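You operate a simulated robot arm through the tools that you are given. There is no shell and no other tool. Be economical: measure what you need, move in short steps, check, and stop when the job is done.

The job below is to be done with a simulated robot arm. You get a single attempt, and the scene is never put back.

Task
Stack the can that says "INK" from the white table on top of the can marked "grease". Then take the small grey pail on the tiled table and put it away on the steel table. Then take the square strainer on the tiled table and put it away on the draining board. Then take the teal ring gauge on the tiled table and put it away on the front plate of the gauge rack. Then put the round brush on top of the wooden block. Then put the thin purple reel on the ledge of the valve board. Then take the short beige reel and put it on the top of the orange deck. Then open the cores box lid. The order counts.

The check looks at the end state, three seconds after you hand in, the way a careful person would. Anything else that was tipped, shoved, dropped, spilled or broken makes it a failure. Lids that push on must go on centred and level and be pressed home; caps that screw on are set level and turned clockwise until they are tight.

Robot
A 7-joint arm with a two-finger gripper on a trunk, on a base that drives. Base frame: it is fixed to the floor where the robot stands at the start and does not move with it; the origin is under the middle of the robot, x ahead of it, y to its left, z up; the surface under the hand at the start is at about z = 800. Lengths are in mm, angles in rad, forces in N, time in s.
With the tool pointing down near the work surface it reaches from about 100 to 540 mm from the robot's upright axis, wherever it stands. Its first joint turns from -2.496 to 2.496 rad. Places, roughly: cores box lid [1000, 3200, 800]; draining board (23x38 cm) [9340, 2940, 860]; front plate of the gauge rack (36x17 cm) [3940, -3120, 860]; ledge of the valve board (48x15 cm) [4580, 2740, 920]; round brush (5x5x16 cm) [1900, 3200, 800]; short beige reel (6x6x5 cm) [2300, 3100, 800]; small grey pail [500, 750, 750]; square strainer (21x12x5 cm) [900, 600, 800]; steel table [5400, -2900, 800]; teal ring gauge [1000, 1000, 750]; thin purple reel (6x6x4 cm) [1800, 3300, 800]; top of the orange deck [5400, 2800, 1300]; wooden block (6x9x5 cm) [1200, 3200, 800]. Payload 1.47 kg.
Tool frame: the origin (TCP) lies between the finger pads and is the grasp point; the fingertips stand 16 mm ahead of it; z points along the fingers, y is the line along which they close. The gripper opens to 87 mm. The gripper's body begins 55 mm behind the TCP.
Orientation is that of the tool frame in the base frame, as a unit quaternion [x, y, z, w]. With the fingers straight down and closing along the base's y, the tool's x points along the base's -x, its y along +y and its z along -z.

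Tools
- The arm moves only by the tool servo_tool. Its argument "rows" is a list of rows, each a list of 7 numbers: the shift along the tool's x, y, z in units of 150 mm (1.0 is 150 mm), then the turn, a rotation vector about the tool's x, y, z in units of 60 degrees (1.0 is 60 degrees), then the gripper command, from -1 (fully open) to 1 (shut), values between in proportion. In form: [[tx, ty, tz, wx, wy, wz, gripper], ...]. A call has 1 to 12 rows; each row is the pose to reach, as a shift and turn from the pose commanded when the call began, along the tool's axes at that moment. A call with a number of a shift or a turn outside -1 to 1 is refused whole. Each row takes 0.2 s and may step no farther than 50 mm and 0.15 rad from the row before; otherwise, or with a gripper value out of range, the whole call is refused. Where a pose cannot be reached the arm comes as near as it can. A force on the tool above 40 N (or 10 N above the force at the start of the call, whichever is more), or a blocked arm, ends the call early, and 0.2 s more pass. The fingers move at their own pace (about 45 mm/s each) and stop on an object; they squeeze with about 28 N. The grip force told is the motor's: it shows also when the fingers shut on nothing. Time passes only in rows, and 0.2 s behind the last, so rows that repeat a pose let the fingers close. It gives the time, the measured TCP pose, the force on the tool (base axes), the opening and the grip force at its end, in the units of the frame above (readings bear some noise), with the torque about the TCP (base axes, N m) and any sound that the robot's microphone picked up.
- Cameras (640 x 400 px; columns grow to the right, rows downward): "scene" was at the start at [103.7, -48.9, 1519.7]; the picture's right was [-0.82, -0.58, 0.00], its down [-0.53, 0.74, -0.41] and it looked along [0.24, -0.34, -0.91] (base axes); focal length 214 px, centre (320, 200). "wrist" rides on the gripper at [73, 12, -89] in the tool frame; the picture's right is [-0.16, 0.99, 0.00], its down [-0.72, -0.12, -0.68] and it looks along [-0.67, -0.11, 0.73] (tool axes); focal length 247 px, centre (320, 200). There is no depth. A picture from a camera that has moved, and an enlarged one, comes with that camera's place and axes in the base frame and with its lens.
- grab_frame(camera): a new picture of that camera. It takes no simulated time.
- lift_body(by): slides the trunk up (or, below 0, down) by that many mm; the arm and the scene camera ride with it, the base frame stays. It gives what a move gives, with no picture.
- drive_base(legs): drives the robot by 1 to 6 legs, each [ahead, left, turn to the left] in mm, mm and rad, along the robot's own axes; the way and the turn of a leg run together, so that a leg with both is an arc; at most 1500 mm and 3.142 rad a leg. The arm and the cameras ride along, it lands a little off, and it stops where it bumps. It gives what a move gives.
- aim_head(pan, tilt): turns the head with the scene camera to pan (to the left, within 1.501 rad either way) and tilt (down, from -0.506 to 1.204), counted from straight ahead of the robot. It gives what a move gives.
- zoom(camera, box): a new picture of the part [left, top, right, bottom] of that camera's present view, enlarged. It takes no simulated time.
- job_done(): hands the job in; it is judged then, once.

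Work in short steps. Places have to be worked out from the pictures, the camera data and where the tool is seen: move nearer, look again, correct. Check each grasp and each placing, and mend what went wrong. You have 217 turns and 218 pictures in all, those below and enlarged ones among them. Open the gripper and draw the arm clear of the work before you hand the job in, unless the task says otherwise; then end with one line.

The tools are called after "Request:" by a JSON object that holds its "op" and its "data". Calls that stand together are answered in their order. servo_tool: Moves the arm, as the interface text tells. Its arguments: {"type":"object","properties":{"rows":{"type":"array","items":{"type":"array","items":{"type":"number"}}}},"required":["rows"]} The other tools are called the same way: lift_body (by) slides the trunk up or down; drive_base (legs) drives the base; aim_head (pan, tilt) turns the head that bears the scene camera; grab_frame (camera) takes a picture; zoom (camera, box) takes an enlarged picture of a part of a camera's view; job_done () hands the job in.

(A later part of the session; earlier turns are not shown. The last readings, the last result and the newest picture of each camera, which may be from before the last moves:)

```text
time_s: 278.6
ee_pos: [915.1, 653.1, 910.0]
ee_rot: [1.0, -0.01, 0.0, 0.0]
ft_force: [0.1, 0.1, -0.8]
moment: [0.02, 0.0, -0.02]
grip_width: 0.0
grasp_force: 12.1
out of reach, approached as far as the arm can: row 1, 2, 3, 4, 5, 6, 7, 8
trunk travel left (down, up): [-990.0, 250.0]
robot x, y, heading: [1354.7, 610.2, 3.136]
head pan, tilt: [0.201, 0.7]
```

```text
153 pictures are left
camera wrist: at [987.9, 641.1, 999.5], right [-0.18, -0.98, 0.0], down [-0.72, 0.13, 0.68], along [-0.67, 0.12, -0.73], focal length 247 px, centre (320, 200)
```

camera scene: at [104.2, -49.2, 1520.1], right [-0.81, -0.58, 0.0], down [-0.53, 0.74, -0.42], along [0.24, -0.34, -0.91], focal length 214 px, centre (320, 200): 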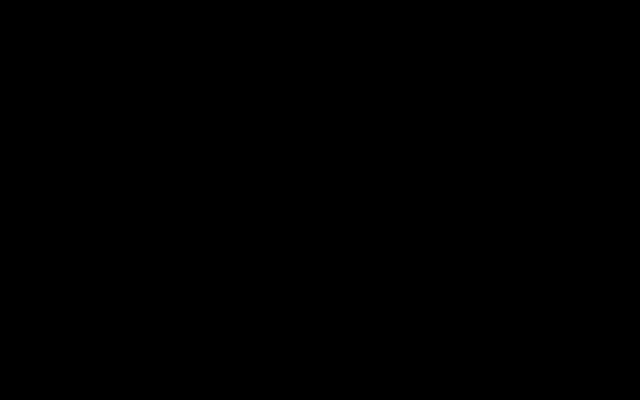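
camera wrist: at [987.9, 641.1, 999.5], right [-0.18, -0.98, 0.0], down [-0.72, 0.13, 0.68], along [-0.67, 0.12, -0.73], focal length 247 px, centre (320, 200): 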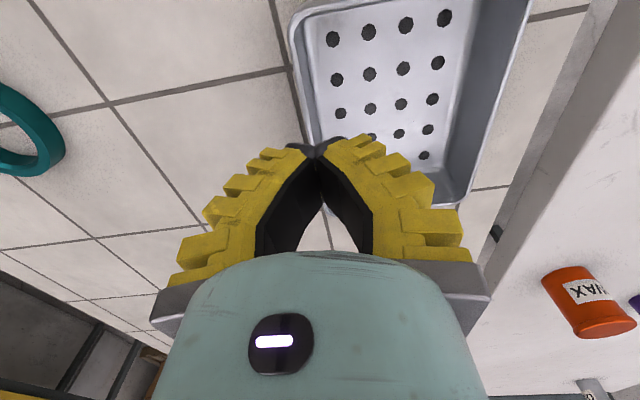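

The arm is at its low limit; reopen and use the trunk instead.

Request:
{"op": "servo_tool", "data": {"rows": [[-0.05, -0.03, 0, 0, 0, 0, -1], [-0.05, -0.03, 0, 0, 0, 0, -1], [-0.05, -0.03, 0, 0, 0, 0, -1], [-0.05, -0.03, 0, 0, 0, 0, -1], [-0.05, -0.03, 0, 0, 0, 0, -1]]}}

```text
time_s: 279.8
ee_pos: [908.9, 659.4, 914.0]
ee_rot: [1.0, -0.011, 0.0, -0.001]
ft_force: [-1.0, 0.5, 0.6]
moment: [-0.01, 0.0, 0.05]
grip_width: 86.7
grasp_force: 0.2
out of reach, approached as far as the arm can: row 1, 2, 3, 4, 5
trunk travel left (down, up): [-990.0, 250.0]
robot x, y, heading: [1359.3, 609.3, 3.135]
head pan, tilt: [0.201, 0.7]
```

Request:
{"op": "lift_body", "data": {"by": -74}}

Request:
{"op": "grab_frame", "data": {"camera": "wrist"}}

```text
time_s: 280.9
ee_pos: [908.4, 659.1, 838.3]
ee_rot: [1.0, -0.011, -0.001, -0.001]
ft_force: [-0.3, -0.7, -0.2]
moment: [0.01, 0.04, -0.02]
grip_width: 87.0
grasp_force: 0.1
trunk travel left (down, up): [-916.0, 324.0]
robot x, y, heading: [1357.7, 611.4, 3.135]
head pan, tilt: [0.201, 0.7]
```

```text
152 pictures are left
camera wrist: at [981.1, 646.1, 928.3], right [-0.18, -0.98, 0.0], down [-0.72, 0.13, 0.68], along [-0.67, 0.12, -0.73], focal length 247 px, centre (320, 200)
```

wrist: 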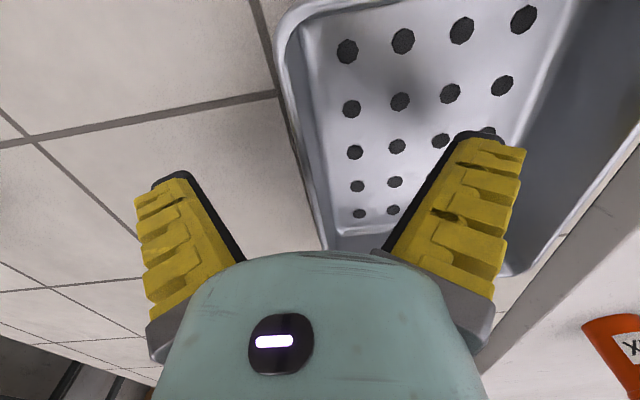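

Fingers straddle the wall. Close gently.

Request:
{"op": "servo_tool", "data": {"rows": [[0, 0, 0, 0, 0, 0, 0], [0, 0, 0, 0, 0, 0, 0.5], [0, 0, 0, 0, 0, 0, 1], [0, 0, 0, 0, 0, 0, 1], [0, 0, 0, 0, 0, 0, 1], [0, 0, 0, 0, 0, 0, 1], [0, 0, 0, 0, 0, 0, 1]]}}

Request:
{"op": "lift_body", "data": {"by": 100}}

Request:
{"op": "grab_frame", "data": {"camera": "wrist"}}

```text
time_s: 282.6
ee_pos: [909.4, 659.8, 839.2]
ee_rot: [1.0, -0.011, 0.001, -0.001]
ft_force: [2.2, -0.4, 8.9]
moment: [0.0, 0.16, -0.05]
grip_width: 6.1
grasp_force: 28.0
trunk travel left (down, up): [-916.0, 324.0]
robot x, y, heading: [1357.1, 613.0, 3.135]
head pan, tilt: [0.201, 0.7]
```

```text
time_s: 283.9
ee_pos: [907.6, 659.1, 939.5]
ee_rot: [1.0, -0.01, 0.001, -0.002]
ft_force: [-0.6, -0.8, -2.9]
moment: [0.14, -0.03, -0.01]
grip_width: 6.0
grasp_force: 27.8
trunk travel left (down, up): [-1016.0, 224.0]
robot x, y, heading: [1356.1, 610.0, 3.136]
head pan, tilt: [0.201, 0.7]
```

```text
151 pictures are left
camera wrist: at [981.8, 646.1, 1028.1], right [-0.18, -0.98, 0.0], down [-0.72, 0.13, 0.68], along [-0.67, 0.12, -0.73], focal length 247 px, centre (320, 200)
```

wrist: 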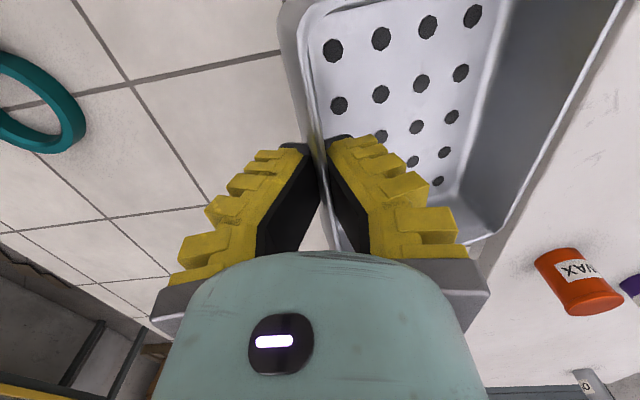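

Held. Raise and back off, turn north, and look toward the north passage.

Request:
{"op": "lift_body", "data": {"by": 180}}

Request:
{"op": "drive_base", "data": {"legs": [[-440, 0, 0], [0, 0, -1.571], [500, 0, 0]]}}

Request:
{"op": "grab_frame", "data": {"camera": "wrist"}}

```text
time_s: 285.9
ee_pos: [908.5, 658.8, 1118.0]
ee_rot: [1.0, -0.011, 0.001, -0.001]
ft_force: [-0.2, 0.2, -2.9]
moment: [0.14, -0.01, 0.02]
grip_width: 5.9
grasp_force: 27.5
trunk travel left (down, up): [-1196.0, 44.0]
robot x, y, heading: [1356.9, 603.9, 3.135]
head pan, tilt: [0.201, 0.7]
```

```text
time_s: 294.8
ee_pos: [1805.5, 1557.9, 1118.6]
ee_rot: [0.712, -0.702, 0.001, 0.0]
ft_force: [-0.1, 0.0, -2.7]
moment: [-0.03, -0.11, -0.01]
grip_width: 6.0
grasp_force: 27.7
trunk travel left (down, up): [-1196.0, 44.0]
robot x, y, heading: [1775.2, 1105.1, 1.598]
head pan, tilt: [0.201, 0.7]
```

```text
150 pictures are left
camera wrist: at [1795.0, 1485.5, 1208.1], right [-0.99, 0.14, 0.0], down [0.1, 0.73, 0.68], along [0.1, 0.67, -0.73], focal length 247 px, centre (320, 200)
```

wrist: 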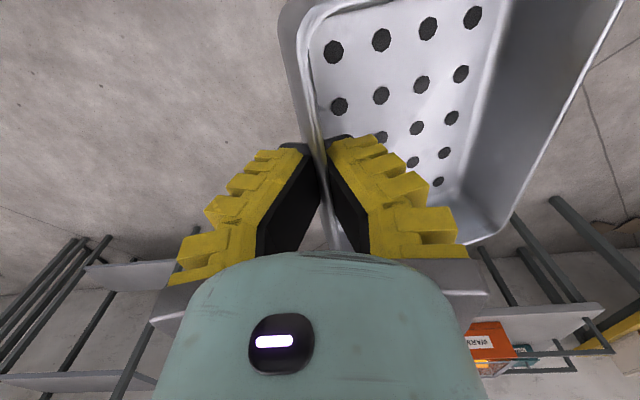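

Tables on the north begin at y≈2750; an aisle runs east at y≈1200–2650. I go up to y≈1700 and strafe east, looking north as I go.

Request:
{"op": "drive_base", "data": {"legs": [[0, 0, -0.027], [560, 0, 0], [0, -1500, 0]]}}

Request:
{"op": "grab_frame", "data": {"camera": "wrist"}}

```text
time_s: 305.5
ee_pos: [3331.2, 2114.5, 1118.5]
ee_rot: [-0.701, 0.713, -0.002, 0.0]
ft_force: [-0.9, -0.3, -2.4]
moment: [-0.02, -0.13, -0.02]
grip_width: 5.9
grasp_force: 27.9
trunk travel left (down, up): [-1196.0, 44.0]
robot x, y, heading: [3284.0, 1666.4, 1.567]
head pan, tilt: [0.201, 0.7]
```

```text
149 pictures are left
camera wrist: at [3317.7, 2042.0, 1208.1], right [-0.98, 0.18, 0.0], down [0.13, 0.72, 0.68], along [0.12, 0.67, -0.73], focal length 247 px, centre (320, 200)
```

wrist: 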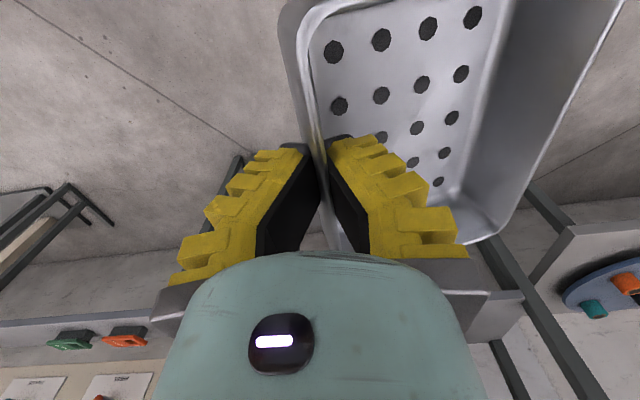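

Clear. Continue east two legs.

Request:
{"op": "drive_base", "data": {"legs": [[0, -1500, 0], [0, -1500, 0]]}}

Request:
{"op": "grab_frame", "data": {"camera": "wrist"}}

```text
time_s: 320.0
ee_pos: [6363.3, 2100.6, 1118.0]
ee_rot: [-0.69, 0.724, -0.001, 0.0]
ft_force: [0.4, -0.8, -2.9]
moment: [-0.03, -0.14, 0.0]
grip_width: 6.0
grasp_force: 28.3
trunk travel left (down, up): [-1196.0, 44.0]
robot x, y, heading: [6303.8, 1648.1, 1.537]
head pan, tilt: [0.201, 0.7]
```

```text
148 pictures are left
camera wrist: at [6349.1, 2029.0, 1208.1], right [-0.98, 0.2, 0.0], down [0.15, 0.72, 0.68], along [0.14, 0.66, -0.73], focal length 247 px, centre (320, 200)
```

wrist: 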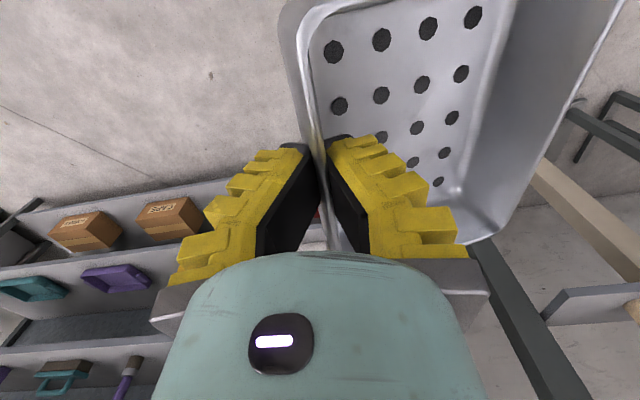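

Continue two more legs toward x≈9300.

Request:
{"op": "drive_base", "data": {"legs": [[0, 0, 0.034], [0, -1500, 0], [0, -1300, 0]]}}

Request:
{"op": "grab_frame", "data": {"camera": "wrist"}}

```text
time_s: 334.0
ee_pos: [9181.1, 2022.9, 1118.7]
ee_rot: [-0.688, 0.726, -0.002, 0.0]
ft_force: [0.2, 1.3, -2.0]
moment: [-0.03, -0.11, -0.01]
grip_width: 5.8
grasp_force: 27.8
trunk travel left (down, up): [-1196.0, 44.0]
robot x, y, heading: [9122.9, 1577.7, 1.533]
head pan, tilt: [0.201, 0.7]
```

```text
147 pictures are left
camera wrist: at [9166.0, 1952.2, 1208.1], right [-0.98, 0.21, 0.0], down [0.15, 0.72, 0.68], along [0.14, 0.66, -0.73], focal length 247 px, centre (320, 200)
```

wrist: 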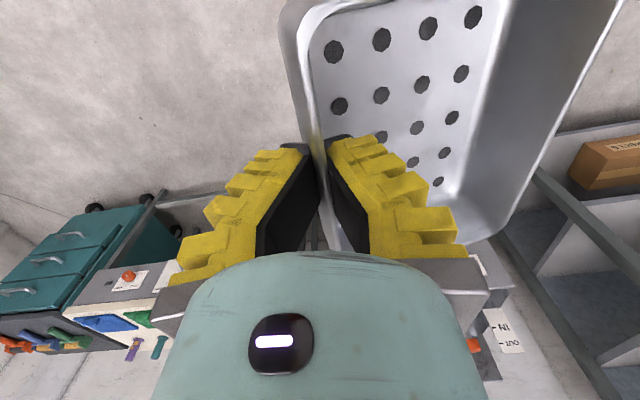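

The board must be hidden behind the gripper. I move west and nearer so it comes into the free left part.

Request:
{"op": "drive_base", "data": {"legs": [[0, 0, 0.037], [0, 450, 0], [400, 0, 0]]}}

Request:
{"op": "grab_frame", "data": {"camera": "wrist"}}

```text
time_s: 339.2
ee_pos: [8702.4, 2426.1, 1119.3]
ee_rot: [-0.707, 0.708, -0.001, 0.0]
ft_force: [0.9, 0.3, -3.4]
moment: [-0.03, -0.12, -0.01]
grip_width: 5.8
grasp_force: 28.6
trunk travel left (down, up): [-1196.0, 44.0]
robot x, y, heading: [8664.6, 1976.0, 1.582]
head pan, tilt: [0.201, 0.7]
```

```text
146 pictures are left
camera wrist: at [8691.6, 2354.6, 1208.1], right [-0.99, 0.16, 0.0], down [0.12, 0.72, 0.68], along [0.11, 0.67, -0.73], focal length 247 px, centre (320, 200)
```

wrist: 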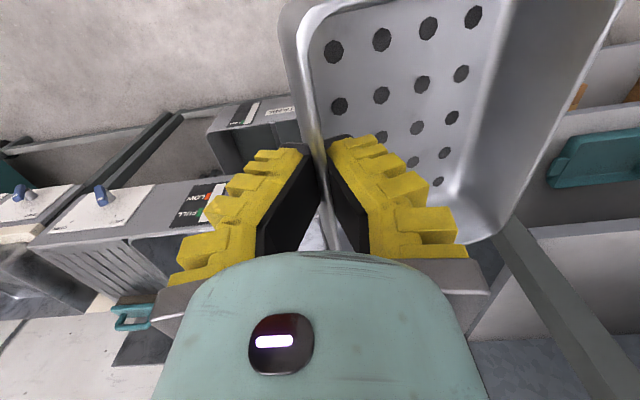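

Request:
{"op": "zoom", "data": {"camera": "wrist", "box": [0, 90, 260, 390]}}

```text
1.33 times, centred on (130, 240) of wrist
camera zoom: at [8691.6, 2354.6, 1208.1], right [-0.99, 0.16, 0.0], down [0.12, 0.72, 0.68], along [0.11, 0.67, -0.73], focal length 329 px, centre (573, 147)
```

zoom: 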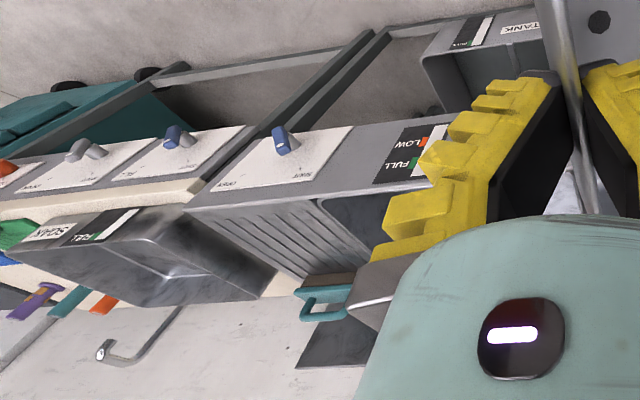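

The ribbed draining board sits in the sink unit around (9330, 2850–2940). I approach in two moves.

Request:
{"op": "drive_base", "data": {"legs": [[0, -450, -0.012], [250, 0, 0]]}}

Request:
{"op": "grab_frame", "data": {"camera": "wrist"}}

```text
time_s: 343.4
ee_pos: [9153.9, 2679.0, 1119.2]
ee_rot: [-0.702, 0.713, -0.001, 0.0]
ft_force: [0.2, -0.9, -2.3]
moment: [-0.01, -0.13, 0.01]
grip_width: 6.1
grasp_force: 28.4
trunk travel left (down, up): [-1196.0, 44.0]
robot x, y, heading: [9109.0, 2229.4, 1.57]
head pan, tilt: [0.201, 0.7]
```

```text
144 pictures are left
camera wrist: at [9142.2, 2606.6, 1208.1], right [-0.98, 0.17, 0.0], down [0.13, 0.72, 0.68], along [0.12, 0.67, -0.73], focal length 247 px, centre (320, 200)
```

wrist: 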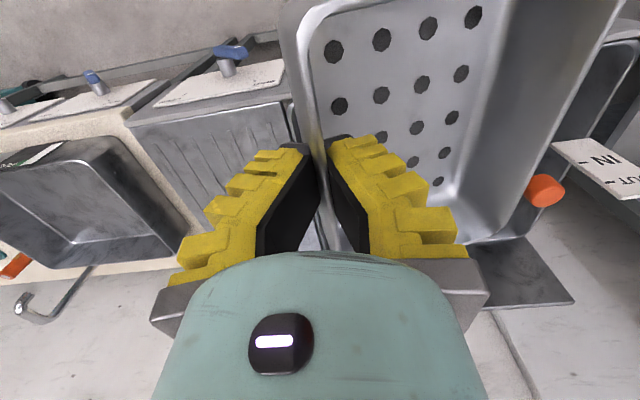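

Board spans about x 9213–9455, y 2725–3105. I aim to set the strainer centred at (9334, 2890): TCP (9391, 2890).

Request:
{"op": "drive_base", "data": {"legs": [[0, -237, 0], [180, 0, 0]]}}

Request:
{"op": "grab_frame", "data": {"camera": "wrist"}}

```text
time_s: 346.2
ee_pos: [9396.2, 2858.2, 1117.8]
ee_rot: [-0.7, 0.714, -0.002, -0.001]
ft_force: [-0.1, 0.3, -2.9]
moment: [-0.03, -0.14, -0.01]
grip_width: 5.9
grasp_force: 28.0
trunk travel left (down, up): [-1196.0, 44.0]
robot x, y, heading: [9349.4, 2408.2, 1.565]
head pan, tilt: [0.201, 0.7]
```

```text
143 pictures are left
camera wrist: at [9383.0, 2785.9, 1208.1], right [-0.98, 0.18, 0.0], down [0.13, 0.72, 0.68], along [0.12, 0.67, -0.73], focal length 247 px, centre (320, 200)
```

wrist: 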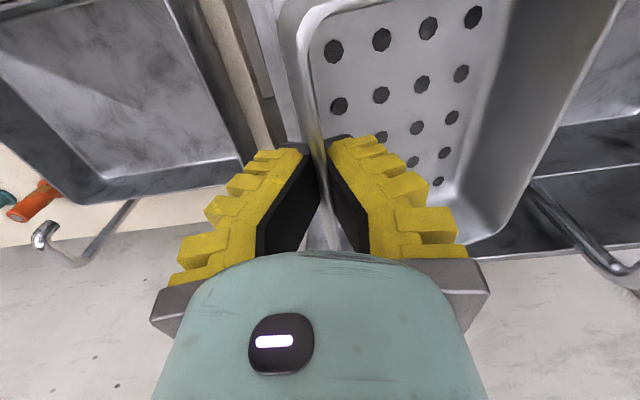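

Extend 25 mm and lower the trunk to just above the board.

Request:
{"op": "servo_tool", "data": {"rows": [[-0.17, 0, 0, 0, 0, 0, 1]]}}

Request:
{"op": "lift_body", "data": {"by": -185}}

Request:
{"op": "grab_frame", "data": {"camera": "wrist"}}

```text
time_s: 346.6
ee_pos: [9396.3, 2856.9, 1118.6]
ee_rot: [-0.7, 0.714, -0.002, -0.001]
ft_force: [0.2, 0.1, -2.7]
moment: [-0.02, -0.13, -0.01]
grip_width: 5.9
grasp_force: 27.8
out of reach, approached as far as the arm can: row 1
trunk travel left (down, up): [-1196.0, 44.0]
robot x, y, heading: [9346.7, 2410.2, 1.561]
head pan, tilt: [0.201, 0.7]
```

```text
time_s: 348.7
ee_pos: [9396.3, 2857.2, 934.1]
ee_rot: [-0.7, 0.714, -0.002, 0.0]
ft_force: [-1.0, -0.8, -3.2]
moment: [-0.01, -0.14, -0.01]
grip_width: 6.1
grasp_force: 28.0
trunk travel left (down, up): [-1011.0, 229.0]
robot x, y, heading: [9349.1, 2409.5, 1.563]
head pan, tilt: [0.201, 0.7]
```

```text
142 pictures are left
camera wrist: at [9383.0, 2785.9, 1023.2], right [-0.98, 0.18, 0.0], down [0.13, 0.72, 0.68], along [0.12, 0.67, -0.73], focal length 247 px, centre (320, 200)
```

wrist: 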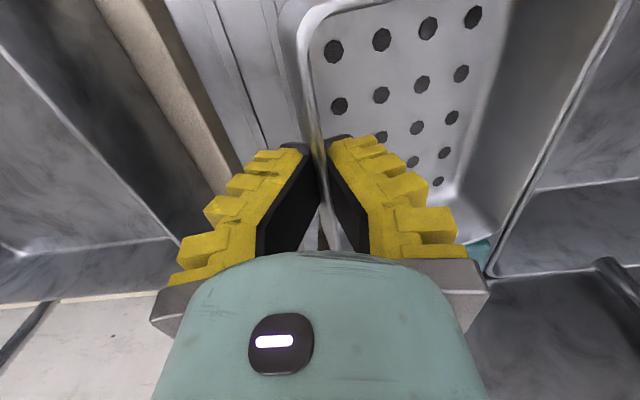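

Clear of the teal-handled thing behind. Lower the rest, feeling for contact.

Request:
{"op": "lift_body", "data": {"by": -28}}

Request:
{"op": "lift_body", "data": {"by": -6}}

```text
time_s: 349.4
ee_pos: [9395.0, 2858.4, 904.7]
ee_rot: [-0.7, 0.714, -0.001, -0.001]
ft_force: [0.2, 0.3, -2.0]
moment: [0.07, 0.01, 0.05]
grip_width: 5.8
grasp_force: 27.6
trunk travel left (down, up): [-983.0, 257.0]
robot x, y, heading: [9349.9, 2406.7, 1.568]
head pan, tilt: [0.201, 0.7]
```

```text
time_s: 350.0
ee_pos: [9396.2, 2858.3, 899.8]
ee_rot: [-0.7, 0.714, -0.002, 0.0]
ft_force: [0.0, 0.0, -1.1]
moment: [0.07, -0.07, -0.05]
grip_width: 6.0
grasp_force: 27.8
trunk travel left (down, up): [-977.0, 263.0]
robot x, y, heading: [9348.7, 2406.6, 1.566]
head pan, tilt: [0.201, 0.7]
```

Request:
{"op": "lift_body", "data": {"by": -3}}

Request:
{"op": "grab_frame", "data": {"camera": "wrist"}}

```text
time_s: 350.5
ee_pos: [9394.9, 2857.5, 896.6]
ee_rot: [-0.7, 0.714, -0.001, 0.0]
ft_force: [1.0, -0.2, -1.2]
moment: [0.08, -0.04, -0.03]
grip_width: 5.9
grasp_force: 27.7
trunk travel left (down, up): [-974.0, 266.0]
robot x, y, heading: [9346.3, 2409.7, 1.571]
head pan, tilt: [0.201, 0.7]
```

```text
141 pictures are left
camera wrist: at [9383.0, 2786.0, 986.2], right [-0.98, 0.18, 0.0], down [0.13, 0.72, 0.68], along [0.12, 0.67, -0.73], focal length 247 px, centre (320, 200)
```

wrist: 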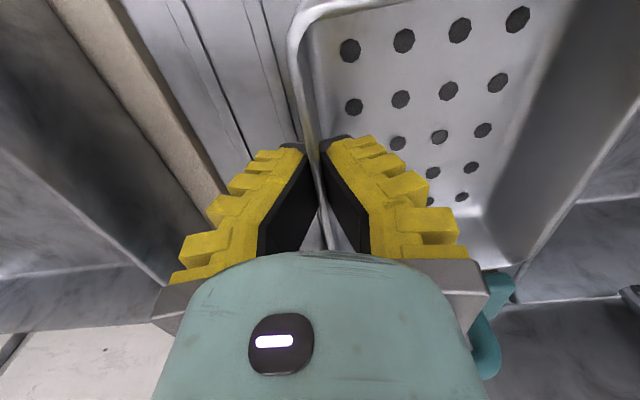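

The far side seems supported already while the near side hangs; keep lowering in small steps.

Request:
{"op": "lift_body", "data": {"by": -4}}

Request:
{"op": "lift_body", "data": {"by": -4}}

Request:
{"op": "zoom", "data": {"camera": "wrist", "box": [120, 0, 640, 325]}}

```text
time_s: 351.0
ee_pos: [9397.2, 2858.1, 893.4]
ee_rot: [-0.7, 0.714, 0.0, 0.0]
ft_force: [0.4, -0.3, -0.8]
moment: [0.06, 0.0, 0.01]
grip_width: 5.8
grasp_force: 27.8
trunk travel left (down, up): [-970.0, 270.0]
robot x, y, heading: [9346.8, 2411.4, 1.568]
head pan, tilt: [0.201, 0.7]
```

```text
time_s: 351.5
ee_pos: [9396.3, 2858.5, 889.4]
ee_rot: [-0.7, 0.714, -0.002, -0.001]
ft_force: [0.8, -3.6, 12.4]
moment: [-0.19, 0.01, -0.07]
grip_width: 6.1
grasp_force: 27.9
trunk travel left (down, up): [-966.0, 274.0]
robot x, y, heading: [9346.0, 2409.5, 1.562]
head pan, tilt: [0.201, 0.7]
```

```text
1.23 times, centred on (380, 162) of wrist
camera zoom: at [9383.2, 2786.2, 978.6], right [-0.98, 0.18, 0.0], down [0.13, 0.72, 0.68], along [0.12, 0.67, -0.73], focal length 304 px, centre (246, 246)
```

zoom: 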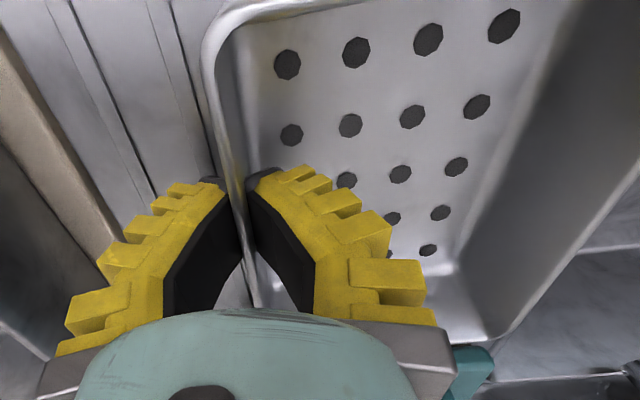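

I suspect the strainer's far tab may meet the teal-handled thing. I lift again and look at it from another place.

Request:
{"op": "lift_body", "data": {"by": 220}}

Request:
{"op": "drive_base", "data": {"legs": [[-50, 280, 0]]}}

Request:
{"op": "grab_frame", "data": {"camera": "wrist"}}

```text
time_s: 353.9
ee_pos: [9396.7, 2857.3, 1108.9]
ee_rot: [-0.701, 0.714, -0.002, 0.0]
ft_force: [-0.1, 0.0, -2.8]
moment: [0.0, -0.14, -0.01]
grip_width: 6.0
grasp_force: 28.4
trunk travel left (down, up): [-1186.0, 54.0]
robot x, y, heading: [9352.0, 2410.5, 1.564]
head pan, tilt: [0.201, 0.7]
```

```text
time_s: 355.8
ee_pos: [9118.1, 2808.1, 1108.0]
ee_rot: [-0.702, 0.712, -0.002, 0.0]
ft_force: [-0.3, 0.1, -3.1]
moment: [-0.01, -0.15, 0.01]
grip_width: 6.3
grasp_force: 28.4
trunk travel left (down, up): [-1186.0, 54.0]
robot x, y, heading: [9070.8, 2360.1, 1.57]
head pan, tilt: [0.201, 0.7]
```

```text
139 pictures are left
camera wrist: at [9105.1, 2736.3, 1198.1], right [-0.99, 0.17, 0.0], down [0.12, 0.72, 0.68], along [0.12, 0.67, -0.73], focal length 247 px, centre (320, 200)
```

wrist: 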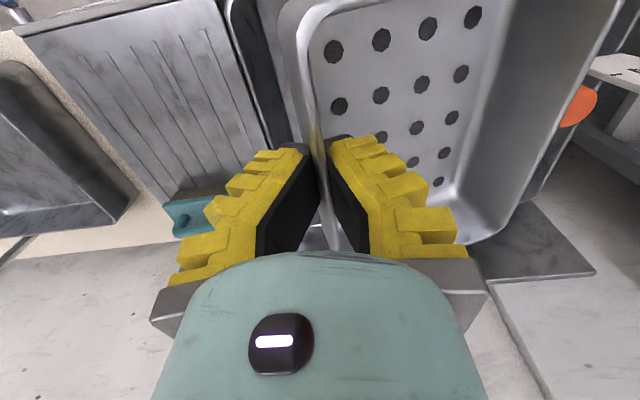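

Request:
{"op": "zoom", "data": {"camera": "wrist", "box": [0, 0, 300, 260]}}

```text
1.54 times, centred on (150, 130) of wrist
camera zoom: at [9105.1, 2736.3, 1198.1], right [-0.99, 0.17, 0.0], down [0.12, 0.72, 0.68], along [0.12, 0.67, -0.73], focal length 380 px, centre (582, 308)
```

zoom: 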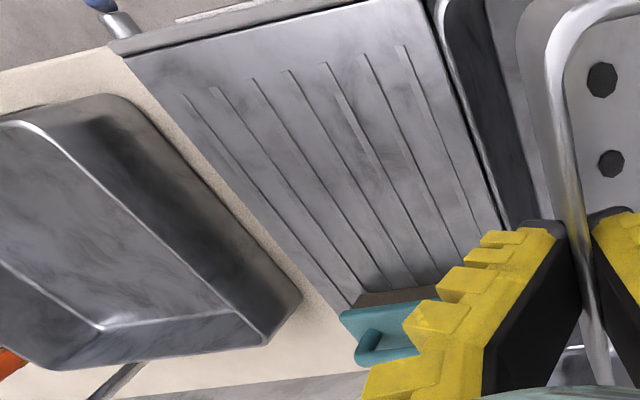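

The strainer just sags when hanging and levels on the board (board z≈851), so the set-down was fine; I'll keep ~12 mm more off the brush at the back. Return.

Request:
{"op": "drive_base", "data": {"legs": [[38, -276, 0]]}}

```text
time_s: 357.8
ee_pos: [9391.4, 2847.7, 1108.6]
ee_rot: [-0.705, 0.709, -0.002, -0.001]
ft_force: [-0.1, -0.2, -2.8]
moment: [0.03, -0.15, 0.0]
grip_width: 6.1
grasp_force: 28.0
trunk travel left (down, up): [-1186.0, 54.0]
robot x, y, heading: [9347.7, 2396.9, 1.577]
head pan, tilt: [0.201, 0.7]
```

Good position. Lower to near contact, then finely.

Request:
{"op": "lift_body", "data": {"by": -212}}

Request:
{"op": "lift_body", "data": {"by": -5}}

Request:
{"op": "grab_frame", "data": {"camera": "wrist"}}

```text
time_s: 360.1
ee_pos: [9391.2, 2848.0, 897.1]
ee_rot: [-0.704, 0.71, -0.002, 0.0]
ft_force: [0.1, 0.0, -0.7]
moment: [0.01, -0.03, -0.05]
grip_width: 5.9
grasp_force: 28.5
trunk travel left (down, up): [-974.0, 266.0]
robot x, y, heading: [9350.6, 2398.0, 1.577]
head pan, tilt: [0.201, 0.7]
```

```text
time_s: 360.6
ee_pos: [9390.8, 2849.2, 891.2]
ee_rot: [-0.705, 0.709, -0.002, -0.001]
ft_force: [-0.4, -1.4, 0.9]
moment: [0.04, 0.02, -0.02]
grip_width: 6.1
grasp_force: 27.8
trunk travel left (down, up): [-969.0, 271.0]
robot x, y, heading: [9350.7, 2394.9, 1.581]
head pan, tilt: [0.201, 0.7]
```

```text
137 pictures are left
camera wrist: at [9379.6, 2776.4, 981.2], right [-0.99, 0.16, 0.0], down [0.12, 0.72, 0.68], along [0.11, 0.67, -0.73], focal length 247 px, centre (320, 200)
```

wrist: 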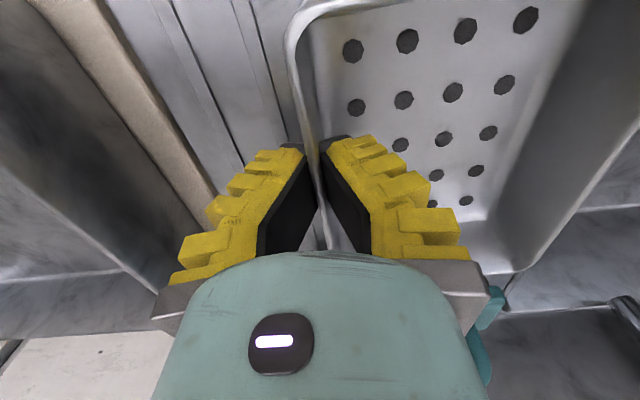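

Settled flat. Open and lift away.

Request:
{"op": "servo_tool", "data": {"rows": [[0, 0, 0, 0, 0, 0, 0.5], [0, 0, 0, 0, 0, 0, 0], [0, 0, 0, 0, 0, 0, -0.2], [0, 0, 0, 0, 0, 0, -0.2], [0, 0, 0, 0, 0, 0, -0.2]]}}

Request:
{"op": "lift_body", "data": {"by": 220}}

Request:
{"op": "grab_frame", "data": {"camera": "wrist"}}

```text
time_s: 361.8
ee_pos: [9390.4, 2847.4, 891.4]
ee_rot: [-0.705, 0.709, -0.002, 0.0]
ft_force: [0.0, -0.6, 1.1]
moment: [0.01, -0.01, 0.01]
grip_width: 57.4
grasp_force: 3.5
trunk travel left (down, up): [-969.0, 271.0]
robot x, y, heading: [9349.2, 2396.8, 1.58]
head pan, tilt: [0.201, 0.7]
```

```text
time_s: 364.1
ee_pos: [9390.9, 2848.8, 1111.1]
ee_rot: [-0.705, 0.71, -0.002, 0.0]
ft_force: [-0.7, -0.4, -0.2]
moment: [0.0, 0.0, 0.03]
grip_width: 57.5
grasp_force: 3.2
trunk travel left (down, up): [-1189.0, 51.0]
robot x, y, heading: [9349.5, 2399.2, 1.574]
head pan, tilt: [0.201, 0.7]
```

```text
136 pictures are left
camera wrist: at [9379.4, 2776.5, 1201.2], right [-0.99, 0.16, 0.0], down [0.12, 0.72, 0.68], along [0.11, 0.67, -0.73], focal length 247 px, centre (320, 200)
```

wrist: 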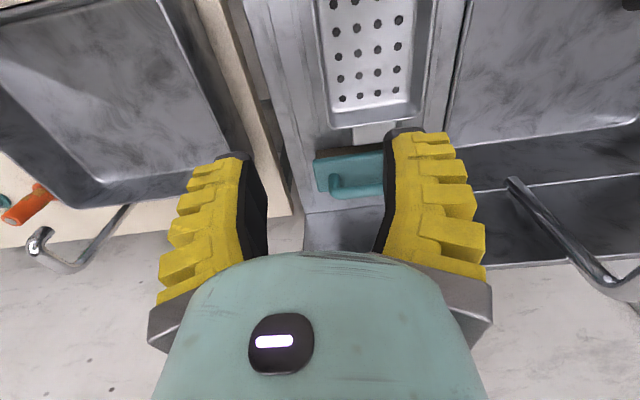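

Strainer lies on the draining board. Now drive back west to the tiled table's far side for the ring gauge.

Request:
{"op": "drive_base", "data": {"legs": [[-730, 0, 0], [0, 1500, 0], [0, 1500, 0], [0, 1500, 0], [0, 1500, 0]]}}

Request:
{"op": "drive_base", "data": {"legs": [[0, 1500, 0]]}}

Request:
{"op": "grab_frame", "data": {"camera": "wrist"}}

```text
time_s: 396.3
ee_pos: [3380.5, 2095.8, 1112.2]
ee_rot: [-0.706, 0.708, -0.002, 0.0]
ft_force: [-0.1, -0.5, 0.6]
moment: [0.01, -0.02, 0.03]
grip_width: 57.6
grasp_force: 4.0
trunk travel left (down, up): [-1189.0, 51.0]
robot x, y, heading: [3340.6, 1649.3, 1.583]
head pan, tilt: [0.201, 0.7]
```

```text
time_s: 403.6
ee_pos: [1924.5, 2082.4, 1111.6]
ee_rot: [-0.705, 0.709, -0.001, 0.001]
ft_force: [0.3, -0.2, -0.2]
moment: [0.02, 0.02, 0.02]
grip_width: 57.4
grasp_force: 3.4
trunk travel left (down, up): [-1189.0, 51.0]
robot x, y, heading: [1880.4, 1633.0, 1.582]
head pan, tilt: [0.201, 0.7]
```

```text
135 pictures are left
camera wrist: at [1911.9, 2010.3, 1201.2], right [-0.99, 0.16, 0.0], down [0.12, 0.72, 0.68], along [0.11, 0.67, -0.73], focal length 247 px, centre (320, 200)
```

wrist: 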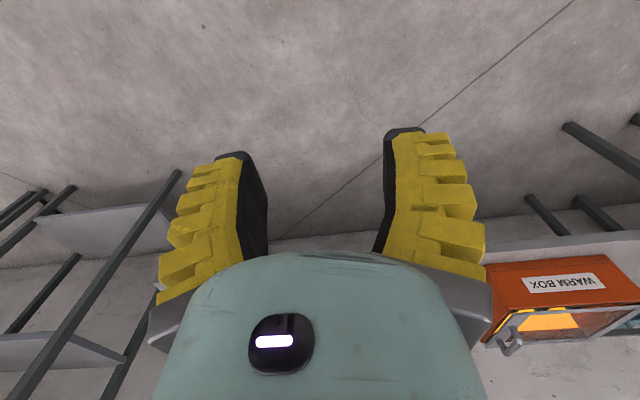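

Request:
{"op": "drive_base", "data": {"legs": [[0, 0, 1.56], [0, 690, 0], [440, 0, 0]]}}

Request:
{"op": "grab_frame", "data": {"camera": "wrist"}}

```text
time_s: 413.4
ee_pos: [990.7, 983.9, 1111.7]
ee_rot: [1.0, 0.0, 0.001, -0.001]
ft_force: [0.5, -0.5, 0.4]
moment: [0.01, 0.03, 0.0]
grip_width: 57.3
grasp_force: 3.5
trunk travel left (down, up): [-1189.0, 51.0]
robot x, y, heading: [1439.4, 943.2, -3.128]
head pan, tilt: [0.201, 0.7]
```

```text
134 pictures are left
camera wrist: at [1063.6, 972.5, 1201.2], right [-0.16, -0.99, 0.0], down [-0.73, 0.11, 0.68], along [-0.67, 0.11, -0.73], focal length 247 px, centre (320, 200)
```

wrist: 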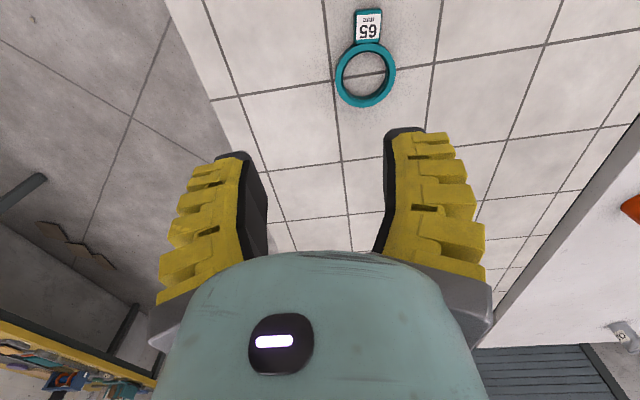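

Request:
{"op": "zoom", "data": {"camera": "wrist", "box": [310, 0, 420, 115]}}

```text
3.48 times, centred on (365, 58) of wrist
camera zoom: at [1063.6, 972.5, 1201.2], right [-0.16, -0.99, 0.0], down [-0.73, 0.11, 0.68], along [-0.67, 0.11, -0.73], focal length 859 px, centre (164, 696)
```

zoom: 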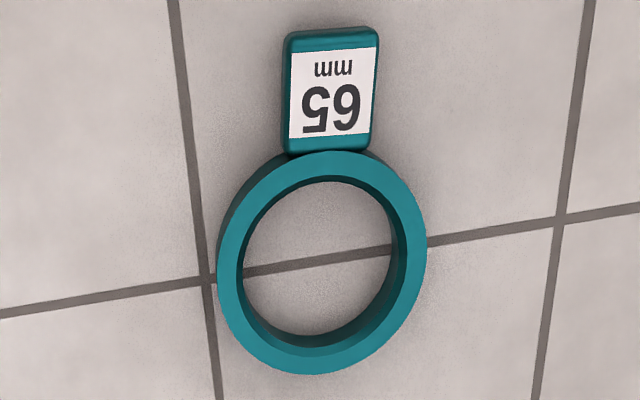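

Ring centre (945, 926), handle centre (1004, 922), 33 mm wide. I'll grip the handle near the neck at (997, 923). Move over and lower most of the way.

Request:
{"op": "servo_tool", "data": {"rows": [[0.02, 0.2, 0, 0, 0, 0, -0.5], [0.045, 0.404, 0, 0, 0, 0, -0.5]]}}

Request:
{"op": "lift_body", "data": {"by": -230}}

Request:
{"op": "grab_frame", "data": {"camera": "wrist"}}

```text
time_s: 414.0
ee_pos: [999.3, 923.4, 1112.3]
ee_rot: [1.0, -0.001, 0.002, -0.001]
ft_force: [0.2, 0.6, -1.4]
moment: [0.0, 0.01, -0.02]
grip_width: 69.3
grasp_force: 3.2
trunk travel left (down, up): [-1189.0, 51.0]
robot x, y, heading: [1440.7, 944.3, -3.127]
head pan, tilt: [0.201, 0.7]
```

```text
time_s: 416.5
ee_pos: [998.2, 922.2, 882.8]
ee_rot: [1.0, 0.0, 0.002, -0.001]
ft_force: [-0.1, -0.5, 0.1]
moment: [-0.03, -0.02, -0.02]
grip_width: 69.3
grasp_force: 2.7
trunk travel left (down, up): [-959.0, 281.0]
robot x, y, heading: [1437.8, 944.9, -3.126]
head pan, tilt: [0.201, 0.7]
```

```text
132 pictures are left
camera wrist: at [1071.0, 911.4, 972.6], right [-0.16, -0.99, 0.0], down [-0.73, 0.11, 0.68], along [-0.67, 0.11, -0.73], focal length 247 px, centre (320, 200)
```

wrist: 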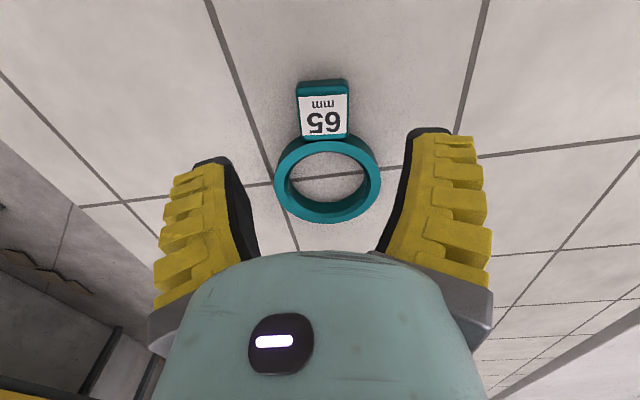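

Aligned. Lower 61 mm and grip.

Request:
{"op": "lift_body", "data": {"by": -61}}

Request:
{"op": "servo_tool", "data": {"rows": [[0, 0, 0, 0, 0, 0, 0.2], [0, 0, 0, 0, 0, 0, 1], [0, 0, 0, 0, 0, 0, 1], [0, 0, 0, 0, 0, 0, 1], [0, 0, 0, 0, 0, 0, 1]]}}

Request:
{"op": "lift_body", "data": {"by": 60}}

Request:
{"op": "grab_frame", "data": {"camera": "wrist"}}

```text
time_s: 417.5
ee_pos: [996.9, 921.8, 822.5]
ee_rot: [1.0, 0.001, 0.001, 0.0]
ft_force: [0.1, -0.3, 0.5]
moment: [0.01, 0.01, 0.0]
grip_width: 69.5
grasp_force: 3.1
trunk travel left (down, up): [-898.0, 342.0]
robot x, y, heading: [1440.5, 947.2, -3.119]
head pan, tilt: [0.201, 0.7]
```

```text
time_s: 418.7
ee_pos: [997.3, 923.7, 824.4]
ee_rot: [1.0, 0.0, 0.002, -0.002]
ft_force: [1.8, 0.9, 9.7]
moment: [0.05, 0.05, -0.11]
grip_width: 29.3
grasp_force: 27.9
trunk travel left (down, up): [-898.0, 342.0]
robot x, y, heading: [1438.6, 945.3, -3.123]
head pan, tilt: [0.201, 0.7]
```

```text
time_s: 419.7
ee_pos: [999.9, 923.1, 882.1]
ee_rot: [1.0, 0.001, 0.001, 0.0]
ft_force: [0.0, 0.9, -1.8]
moment: [0.0, -0.1, -0.02]
grip_width: 25.5
grasp_force: 28.6
trunk travel left (down, up): [-958.0, 282.0]
robot x, y, heading: [1442.0, 941.0, -3.124]
head pan, tilt: [0.201, 0.7]
```

```text
131 pictures are left
camera wrist: at [1071.4, 911.4, 971.4], right [-0.16, -0.99, 0.0], down [-0.73, 0.11, 0.68], along [-0.67, 0.11, -0.74], focal length 247 px, centre (320, 200)
```

wrist: 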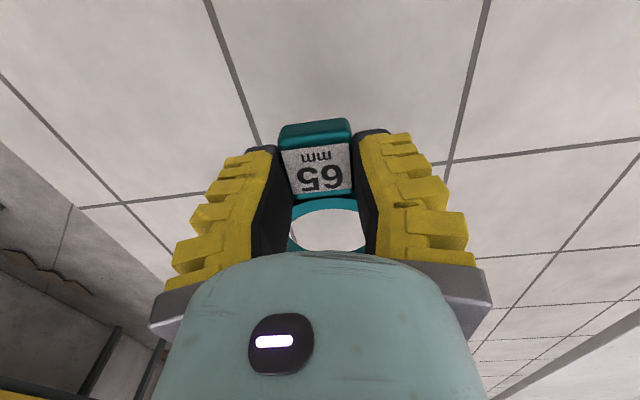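

Held (weight ~1.8 N). Raise and drive to the south aisle for the gauge rack.

Request:
{"op": "lift_body", "data": {"by": 230}}

Request:
{"op": "drive_base", "data": {"legs": [[-340, 0, 0], [0, 0, -1.588], [-1500, 0, 0], [-1500, 0, 0], [-1500, 0, 0]]}}

Request:
{"op": "grab_frame", "data": {"camera": "wrist"}}

```text
time_s: 422.1
ee_pos: [997.9, 923.2, 1112.9]
ee_rot: [1.0, 0.0, 0.0, -0.001]
ft_force: [0.4, -0.2, -1.3]
moment: [0.01, -0.07, 0.01]
grip_width: 25.8
grasp_force: 28.0
trunk travel left (down, up): [-1188.0, 52.0]
robot x, y, heading: [1439.3, 947.2, -3.128]
head pan, tilt: [0.201, 0.7]
```

```text
time_s: 449.1
ee_pos: [1832.1, -3076.6, 1111.3]
ee_rot: [0.712, -0.702, 0.002, 0.002]
ft_force: [-0.8, -0.7, -2.4]
moment: [-0.08, 0.0, 0.03]
grip_width: 25.0
grasp_force: 28.1
trunk travel left (down, up): [-1188.0, 52.0]
robot x, y, heading: [1858.8, -3517.8, 1.596]
head pan, tilt: [0.201, 0.7]
```

```text
130 pictures are left
camera wrist: at [1821.0, -3148.7, 1201.5], right [-0.99, 0.14, 0.0], down [0.1, 0.73, 0.68], along [0.1, 0.67, -0.73], focal length 247 px, centre (320, 200)
```

wrist: 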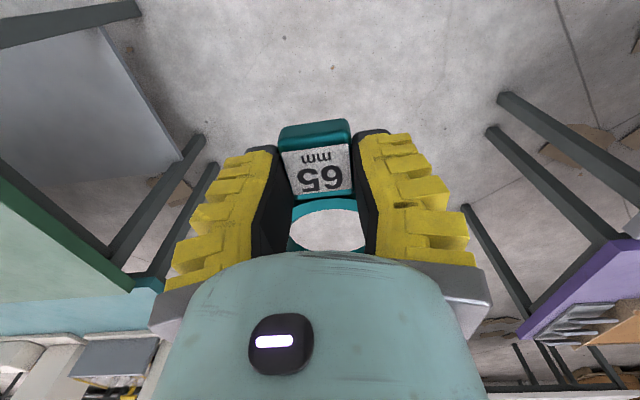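

Request:
{"op": "drive_base", "data": {"legs": [[0, 0, -0.025], [-330, 0, 0], [0, -1500, 0], [0, -250, 0]]}}

Request:
{"op": "grab_frame", "data": {"camera": "wrist"}}

```text
time_s: 460.2
ee_pos: [3613.7, -3403.0, 1112.1]
ee_rot: [-0.704, 0.71, -0.002, -0.001]
ft_force: [-0.4, -0.1, -1.7]
moment: [-0.06, 0.02, 0.01]
grip_width: 25.3
grasp_force: 28.0
trunk travel left (down, up): [-1188.0, 52.0]
robot x, y, heading: [3632.4, -3843.2, 1.575]
head pan, tilt: [0.201, 0.7]
```

```text
129 pictures are left
camera wrist: at [3600.7, -3474.0, 1201.5], right [-0.99, 0.17, 0.0], down [0.12, 0.72, 0.68], along [0.11, 0.67, -0.73], focal length 247 px, centre (320, 200)
```

wrist: 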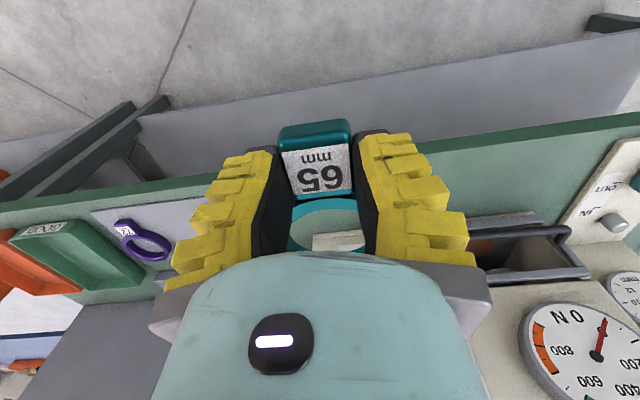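

Request:
{"op": "zoom", "data": {"camera": "wrist", "box": [0, 160, 280, 400]}}

```text
1.67 times, centred on (140, 280) of wrist
camera zoom: at [3600.7, -3474.0, 1201.5], right [-0.99, 0.17, 0.0], down [0.12, 0.72, 0.68], along [0.11, 0.67, -0.73], focal length 412 px, centre (620, 67)
```

zoom: 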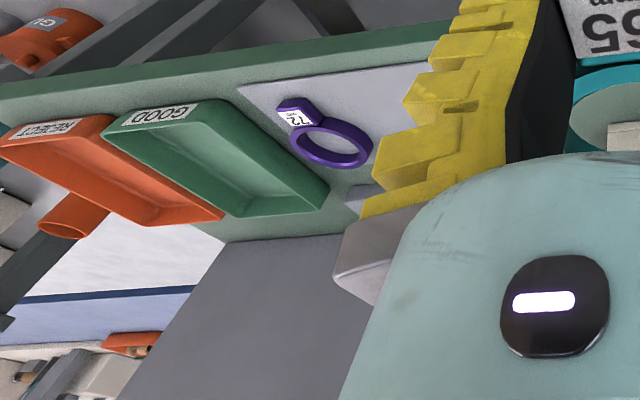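

The plate already bears a purple "72" gauge at its east end; its west part should be free. I shift west and nearer to view that part.

Request:
{"op": "drive_base", "data": {"legs": [[60, 130, 0]]}}

Request:
{"op": "zoom", "data": {"camera": "wrist", "box": [0, 60, 280, 300]}}

```text
time_s: 461.5
ee_pos: [3479.2, -3342.0, 1111.4]
ee_rot: [-0.705, 0.71, -0.002, -0.001]
ft_force: [-0.2, 0.3, -2.3]
moment: [-0.06, 0.0, 0.06]
grip_width: 25.3
grasp_force: 28.5
trunk travel left (down, up): [-1188.0, 52.0]
robot x, y, heading: [3495.2, -3782.4, 1.58]
head pan, tilt: [0.201, 0.7]
```

```text
1.67 times, centred on (140, 180) of wrist
camera zoom: at [3466.8, -3414.9, 1201.4], right [-0.99, 0.16, 0.0], down [0.12, 0.73, 0.68], along [0.11, 0.67, -0.74], focal length 412 px, centre (620, 233)
```

zoom: 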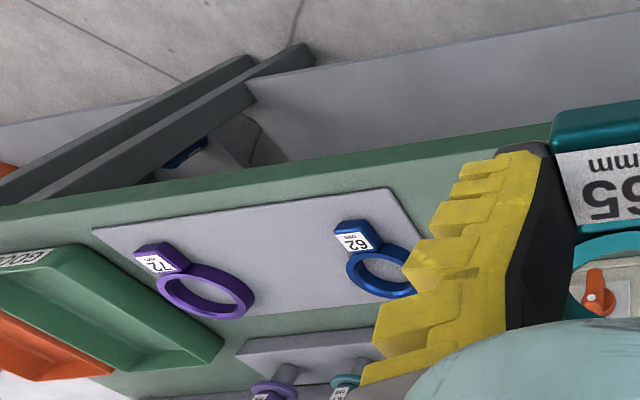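

The free slot on the plate lies between blue 62 and purple 72: centre x≈3920, plate z≈857, y -3205…-3030. Drive there (TCP ≈ (3920, -3155)).

Request:
{"op": "drive_base", "data": {"legs": [[0, -441, -0.009], [185, 0, 0]]}}

Request:
{"op": "grab_frame", "data": {"camera": "wrist"}}

```text
time_s: 465.4
ee_pos: [3930.1, -3154.7, 1112.0]
ee_rot: [-0.703, 0.712, -0.001, -0.001]
ft_force: [-0.4, -0.4, -2.2]
moment: [-0.09, -0.03, 0.01]
grip_width: 25.0
grasp_force: 28.4
trunk travel left (down, up): [-1188.0, 52.0]
robot x, y, heading: [3947.3, -3594.6, 1.569]
head pan, tilt: [0.201, 0.7]
```

```text
126 pictures are left
camera wrist: at [3917.9, -3226.8, 1201.4], right [-0.98, 0.17, 0.0], down [0.13, 0.72, 0.68], along [0.12, 0.67, -0.74], focal length 247 px, centre (320, 200)
```

wrist: 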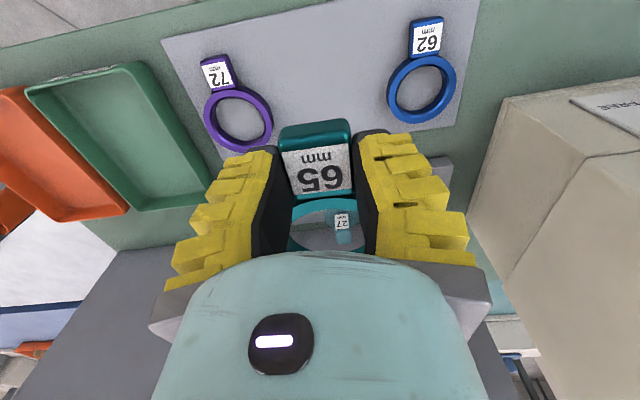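

Our handle sits between the others, centred at x≈3931. Lower to ~900, then check.

Request:
{"op": "lift_body", "data": {"by": -205}}

Request:
{"op": "grab_frame", "data": {"camera": "wrist"}}

```text
time_s: 467.6
ee_pos: [3931.0, -3154.9, 908.3]
ee_rot: [-0.702, 0.712, -0.002, -0.001]
ft_force: [-0.6, 0.2, -3.0]
moment: [-0.08, 0.03, 0.0]
grip_width: 25.0
grasp_force: 28.5
trunk travel left (down, up): [-983.0, 257.0]
robot x, y, heading: [3946.8, -3597.1, 1.568]
head pan, tilt: [0.201, 0.7]
```

```text
125 pictures are left
camera wrist: at [3917.9, -3226.8, 996.5], right [-0.98, 0.17, 0.0], down [0.13, 0.72, 0.68], along [0.12, 0.67, -0.74], focal length 247 px, centre (320, 200)
```

wrist: 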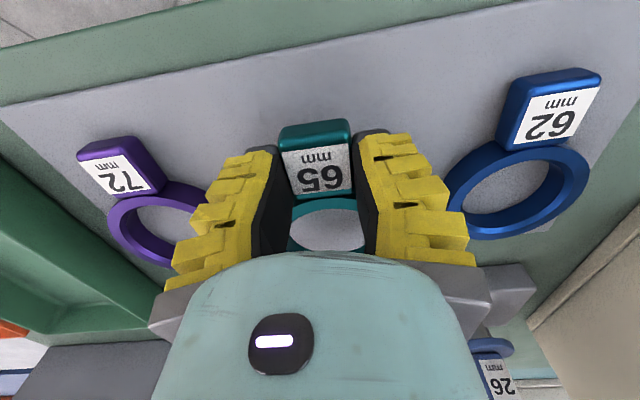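

Request:
{"op": "lift_body", "data": {"by": -18}}

Request:
{"op": "lift_body", "data": {"by": -6}}

Request:
{"op": "lift_body", "data": {"by": -5}}

```text
time_s: 468.2
ee_pos: [3929.6, -3154.6, 889.6]
ee_rot: [-0.703, 0.712, -0.002, -0.001]
ft_force: [0.7, 0.6, -1.6]
moment: [-0.06, -0.05, 0.0]
grip_width: 25.0
grasp_force: 27.9
trunk travel left (down, up): [-965.0, 275.0]
robot x, y, heading: [3949.0, -3598.6, 1.571]
head pan, tilt: [0.201, 0.7]
```

```text
time_s: 468.8
ee_pos: [3931.3, -3154.2, 882.8]
ee_rot: [-0.702, 0.712, -0.002, -0.001]
ft_force: [-0.5, -0.4, -1.1]
moment: [-0.03, -0.03, -0.03]
grip_width: 25.0
grasp_force: 28.3
trunk travel left (down, up): [-959.0, 281.0]
robot x, y, heading: [3946.9, -3593.3, 1.572]
head pan, tilt: [0.201, 0.7]
```

```text
time_s: 469.3
ee_pos: [3931.2, -3154.8, 878.7]
ee_rot: [-0.702, 0.712, -0.002, -0.001]
ft_force: [0.3, -4.4, 15.2]
moment: [-0.18, 0.02, -0.01]
grip_width: 29.3
grasp_force: 28.5
trunk travel left (down, up): [-954.0, 286.0]
robot x, y, heading: [3946.1, -3598.2, 1.57]
head pan, tilt: [0.201, 0.7]
```

Contact. Back up 2 mm, open and lift.

Request:
{"op": "lift_body", "data": {"by": 2}}

Request:
{"op": "servo_tool", "data": {"rows": [[0, 0, 0, 0, 0, 0, 0.3], [0, 0, 0, 0, 0, 0, -0.3], [0, 0, 0, 0, 0, 0, -0.3], [0, 0, 0, 0, 0, 0, -0.3]]}}

Request:
{"op": "lift_body", "data": {"by": 200}}

Request:
{"op": "grab_frame", "data": {"camera": "wrist"}}

```text
time_s: 469.8
ee_pos: [3929.9, -3155.7, 878.6]
ee_rot: [-0.702, 0.712, -0.001, -0.001]
ft_force: [0.0, 0.3, -2.6]
moment: [-0.06, 0.01, 0.03]
grip_width: 25.6
grasp_force: 27.7
trunk travel left (down, up): [-956.0, 284.0]
robot x, y, heading: [3947.0, -3597.7, 1.572]
head pan, tilt: [0.201, 0.7]
```

```text
time_s: 470.8
ee_pos: [3929.8, -3154.8, 879.8]
ee_rot: [-0.702, 0.712, -0.002, -0.001]
ft_force: [-0.5, 0.6, -0.7]
moment: [-0.01, -0.01, 0.01]
grip_width: 61.4
grasp_force: 3.9
trunk travel left (down, up): [-956.0, 284.0]
robot x, y, heading: [3947.6, -3598.1, 1.576]
head pan, tilt: [0.201, 0.7]
```

```text
time_s: 473.0
ee_pos: [3929.8, -3154.8, 1081.1]
ee_rot: [-0.702, 0.712, -0.002, -0.001]
ft_force: [0.0, -1.0, -0.4]
moment: [-0.02, 0.0, 0.02]
grip_width: 61.2
grasp_force: 3.4
trunk travel left (down, up): [-1156.0, 84.0]
robot x, y, heading: [3948.2, -3596.3, 1.574]
head pan, tilt: [0.201, 0.7]
```

```text
124 pictures are left
camera wrist: at [3917.9, -3226.8, 1169.4], right [-0.98, 0.17, 0.0], down [0.13, 0.72, 0.68], along [0.12, 0.67, -0.74], focal length 247 px, centre (320, 200)
```

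wrist: 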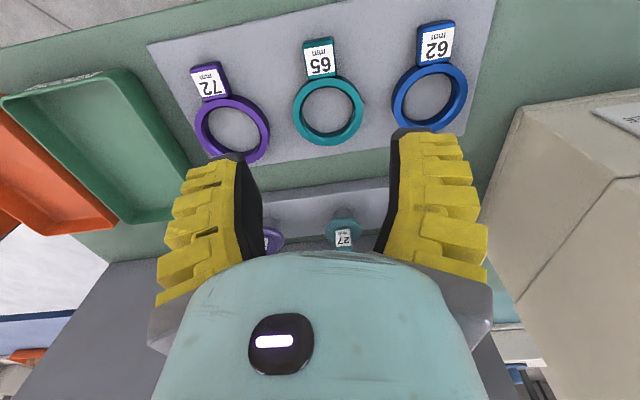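

The 65 gauge lies flat between the others. Now to the north side for the brush: back through the passage.

Request:
{"op": "drive_base", "data": {"legs": [[-260, 0, 0], [0, 1500, 0], [0, 620, 0]]}}

Request:
{"op": "drive_base", "data": {"legs": [[1500, 0, 0], [1500, 0, 0], [1500, 0, 0]]}}

```text
time_s: 485.1
ee_pos: [1785.6, -3436.4, 1079.4]
ee_rot: [-0.704, 0.71, -0.002, 0.0]
ft_force: [-0.2, -0.2, 0.3]
moment: [0.0, 0.02, 0.02]
grip_width: 61.4
grasp_force: 3.5
trunk travel left (down, up): [-1156.0, 84.0]
robot x, y, heading: [1806.4, -3879.5, 1.576]
head pan, tilt: [0.201, 0.7]
```

```text
time_s: 506.3
ee_pos: [1730.3, 1007.4, 1080.6]
ee_rot: [0.708, -0.706, 0.001, 0.001]
ft_force: [-0.4, 0.3, 0.0]
moment: [-0.02, 0.02, -0.02]
grip_width: 61.2
grasp_force: 2.8
trunk travel left (down, up): [-1156.0, 84.0]
robot x, y, heading: [1757.5, 567.8, 1.591]
head pan, tilt: [0.201, 0.7]
```

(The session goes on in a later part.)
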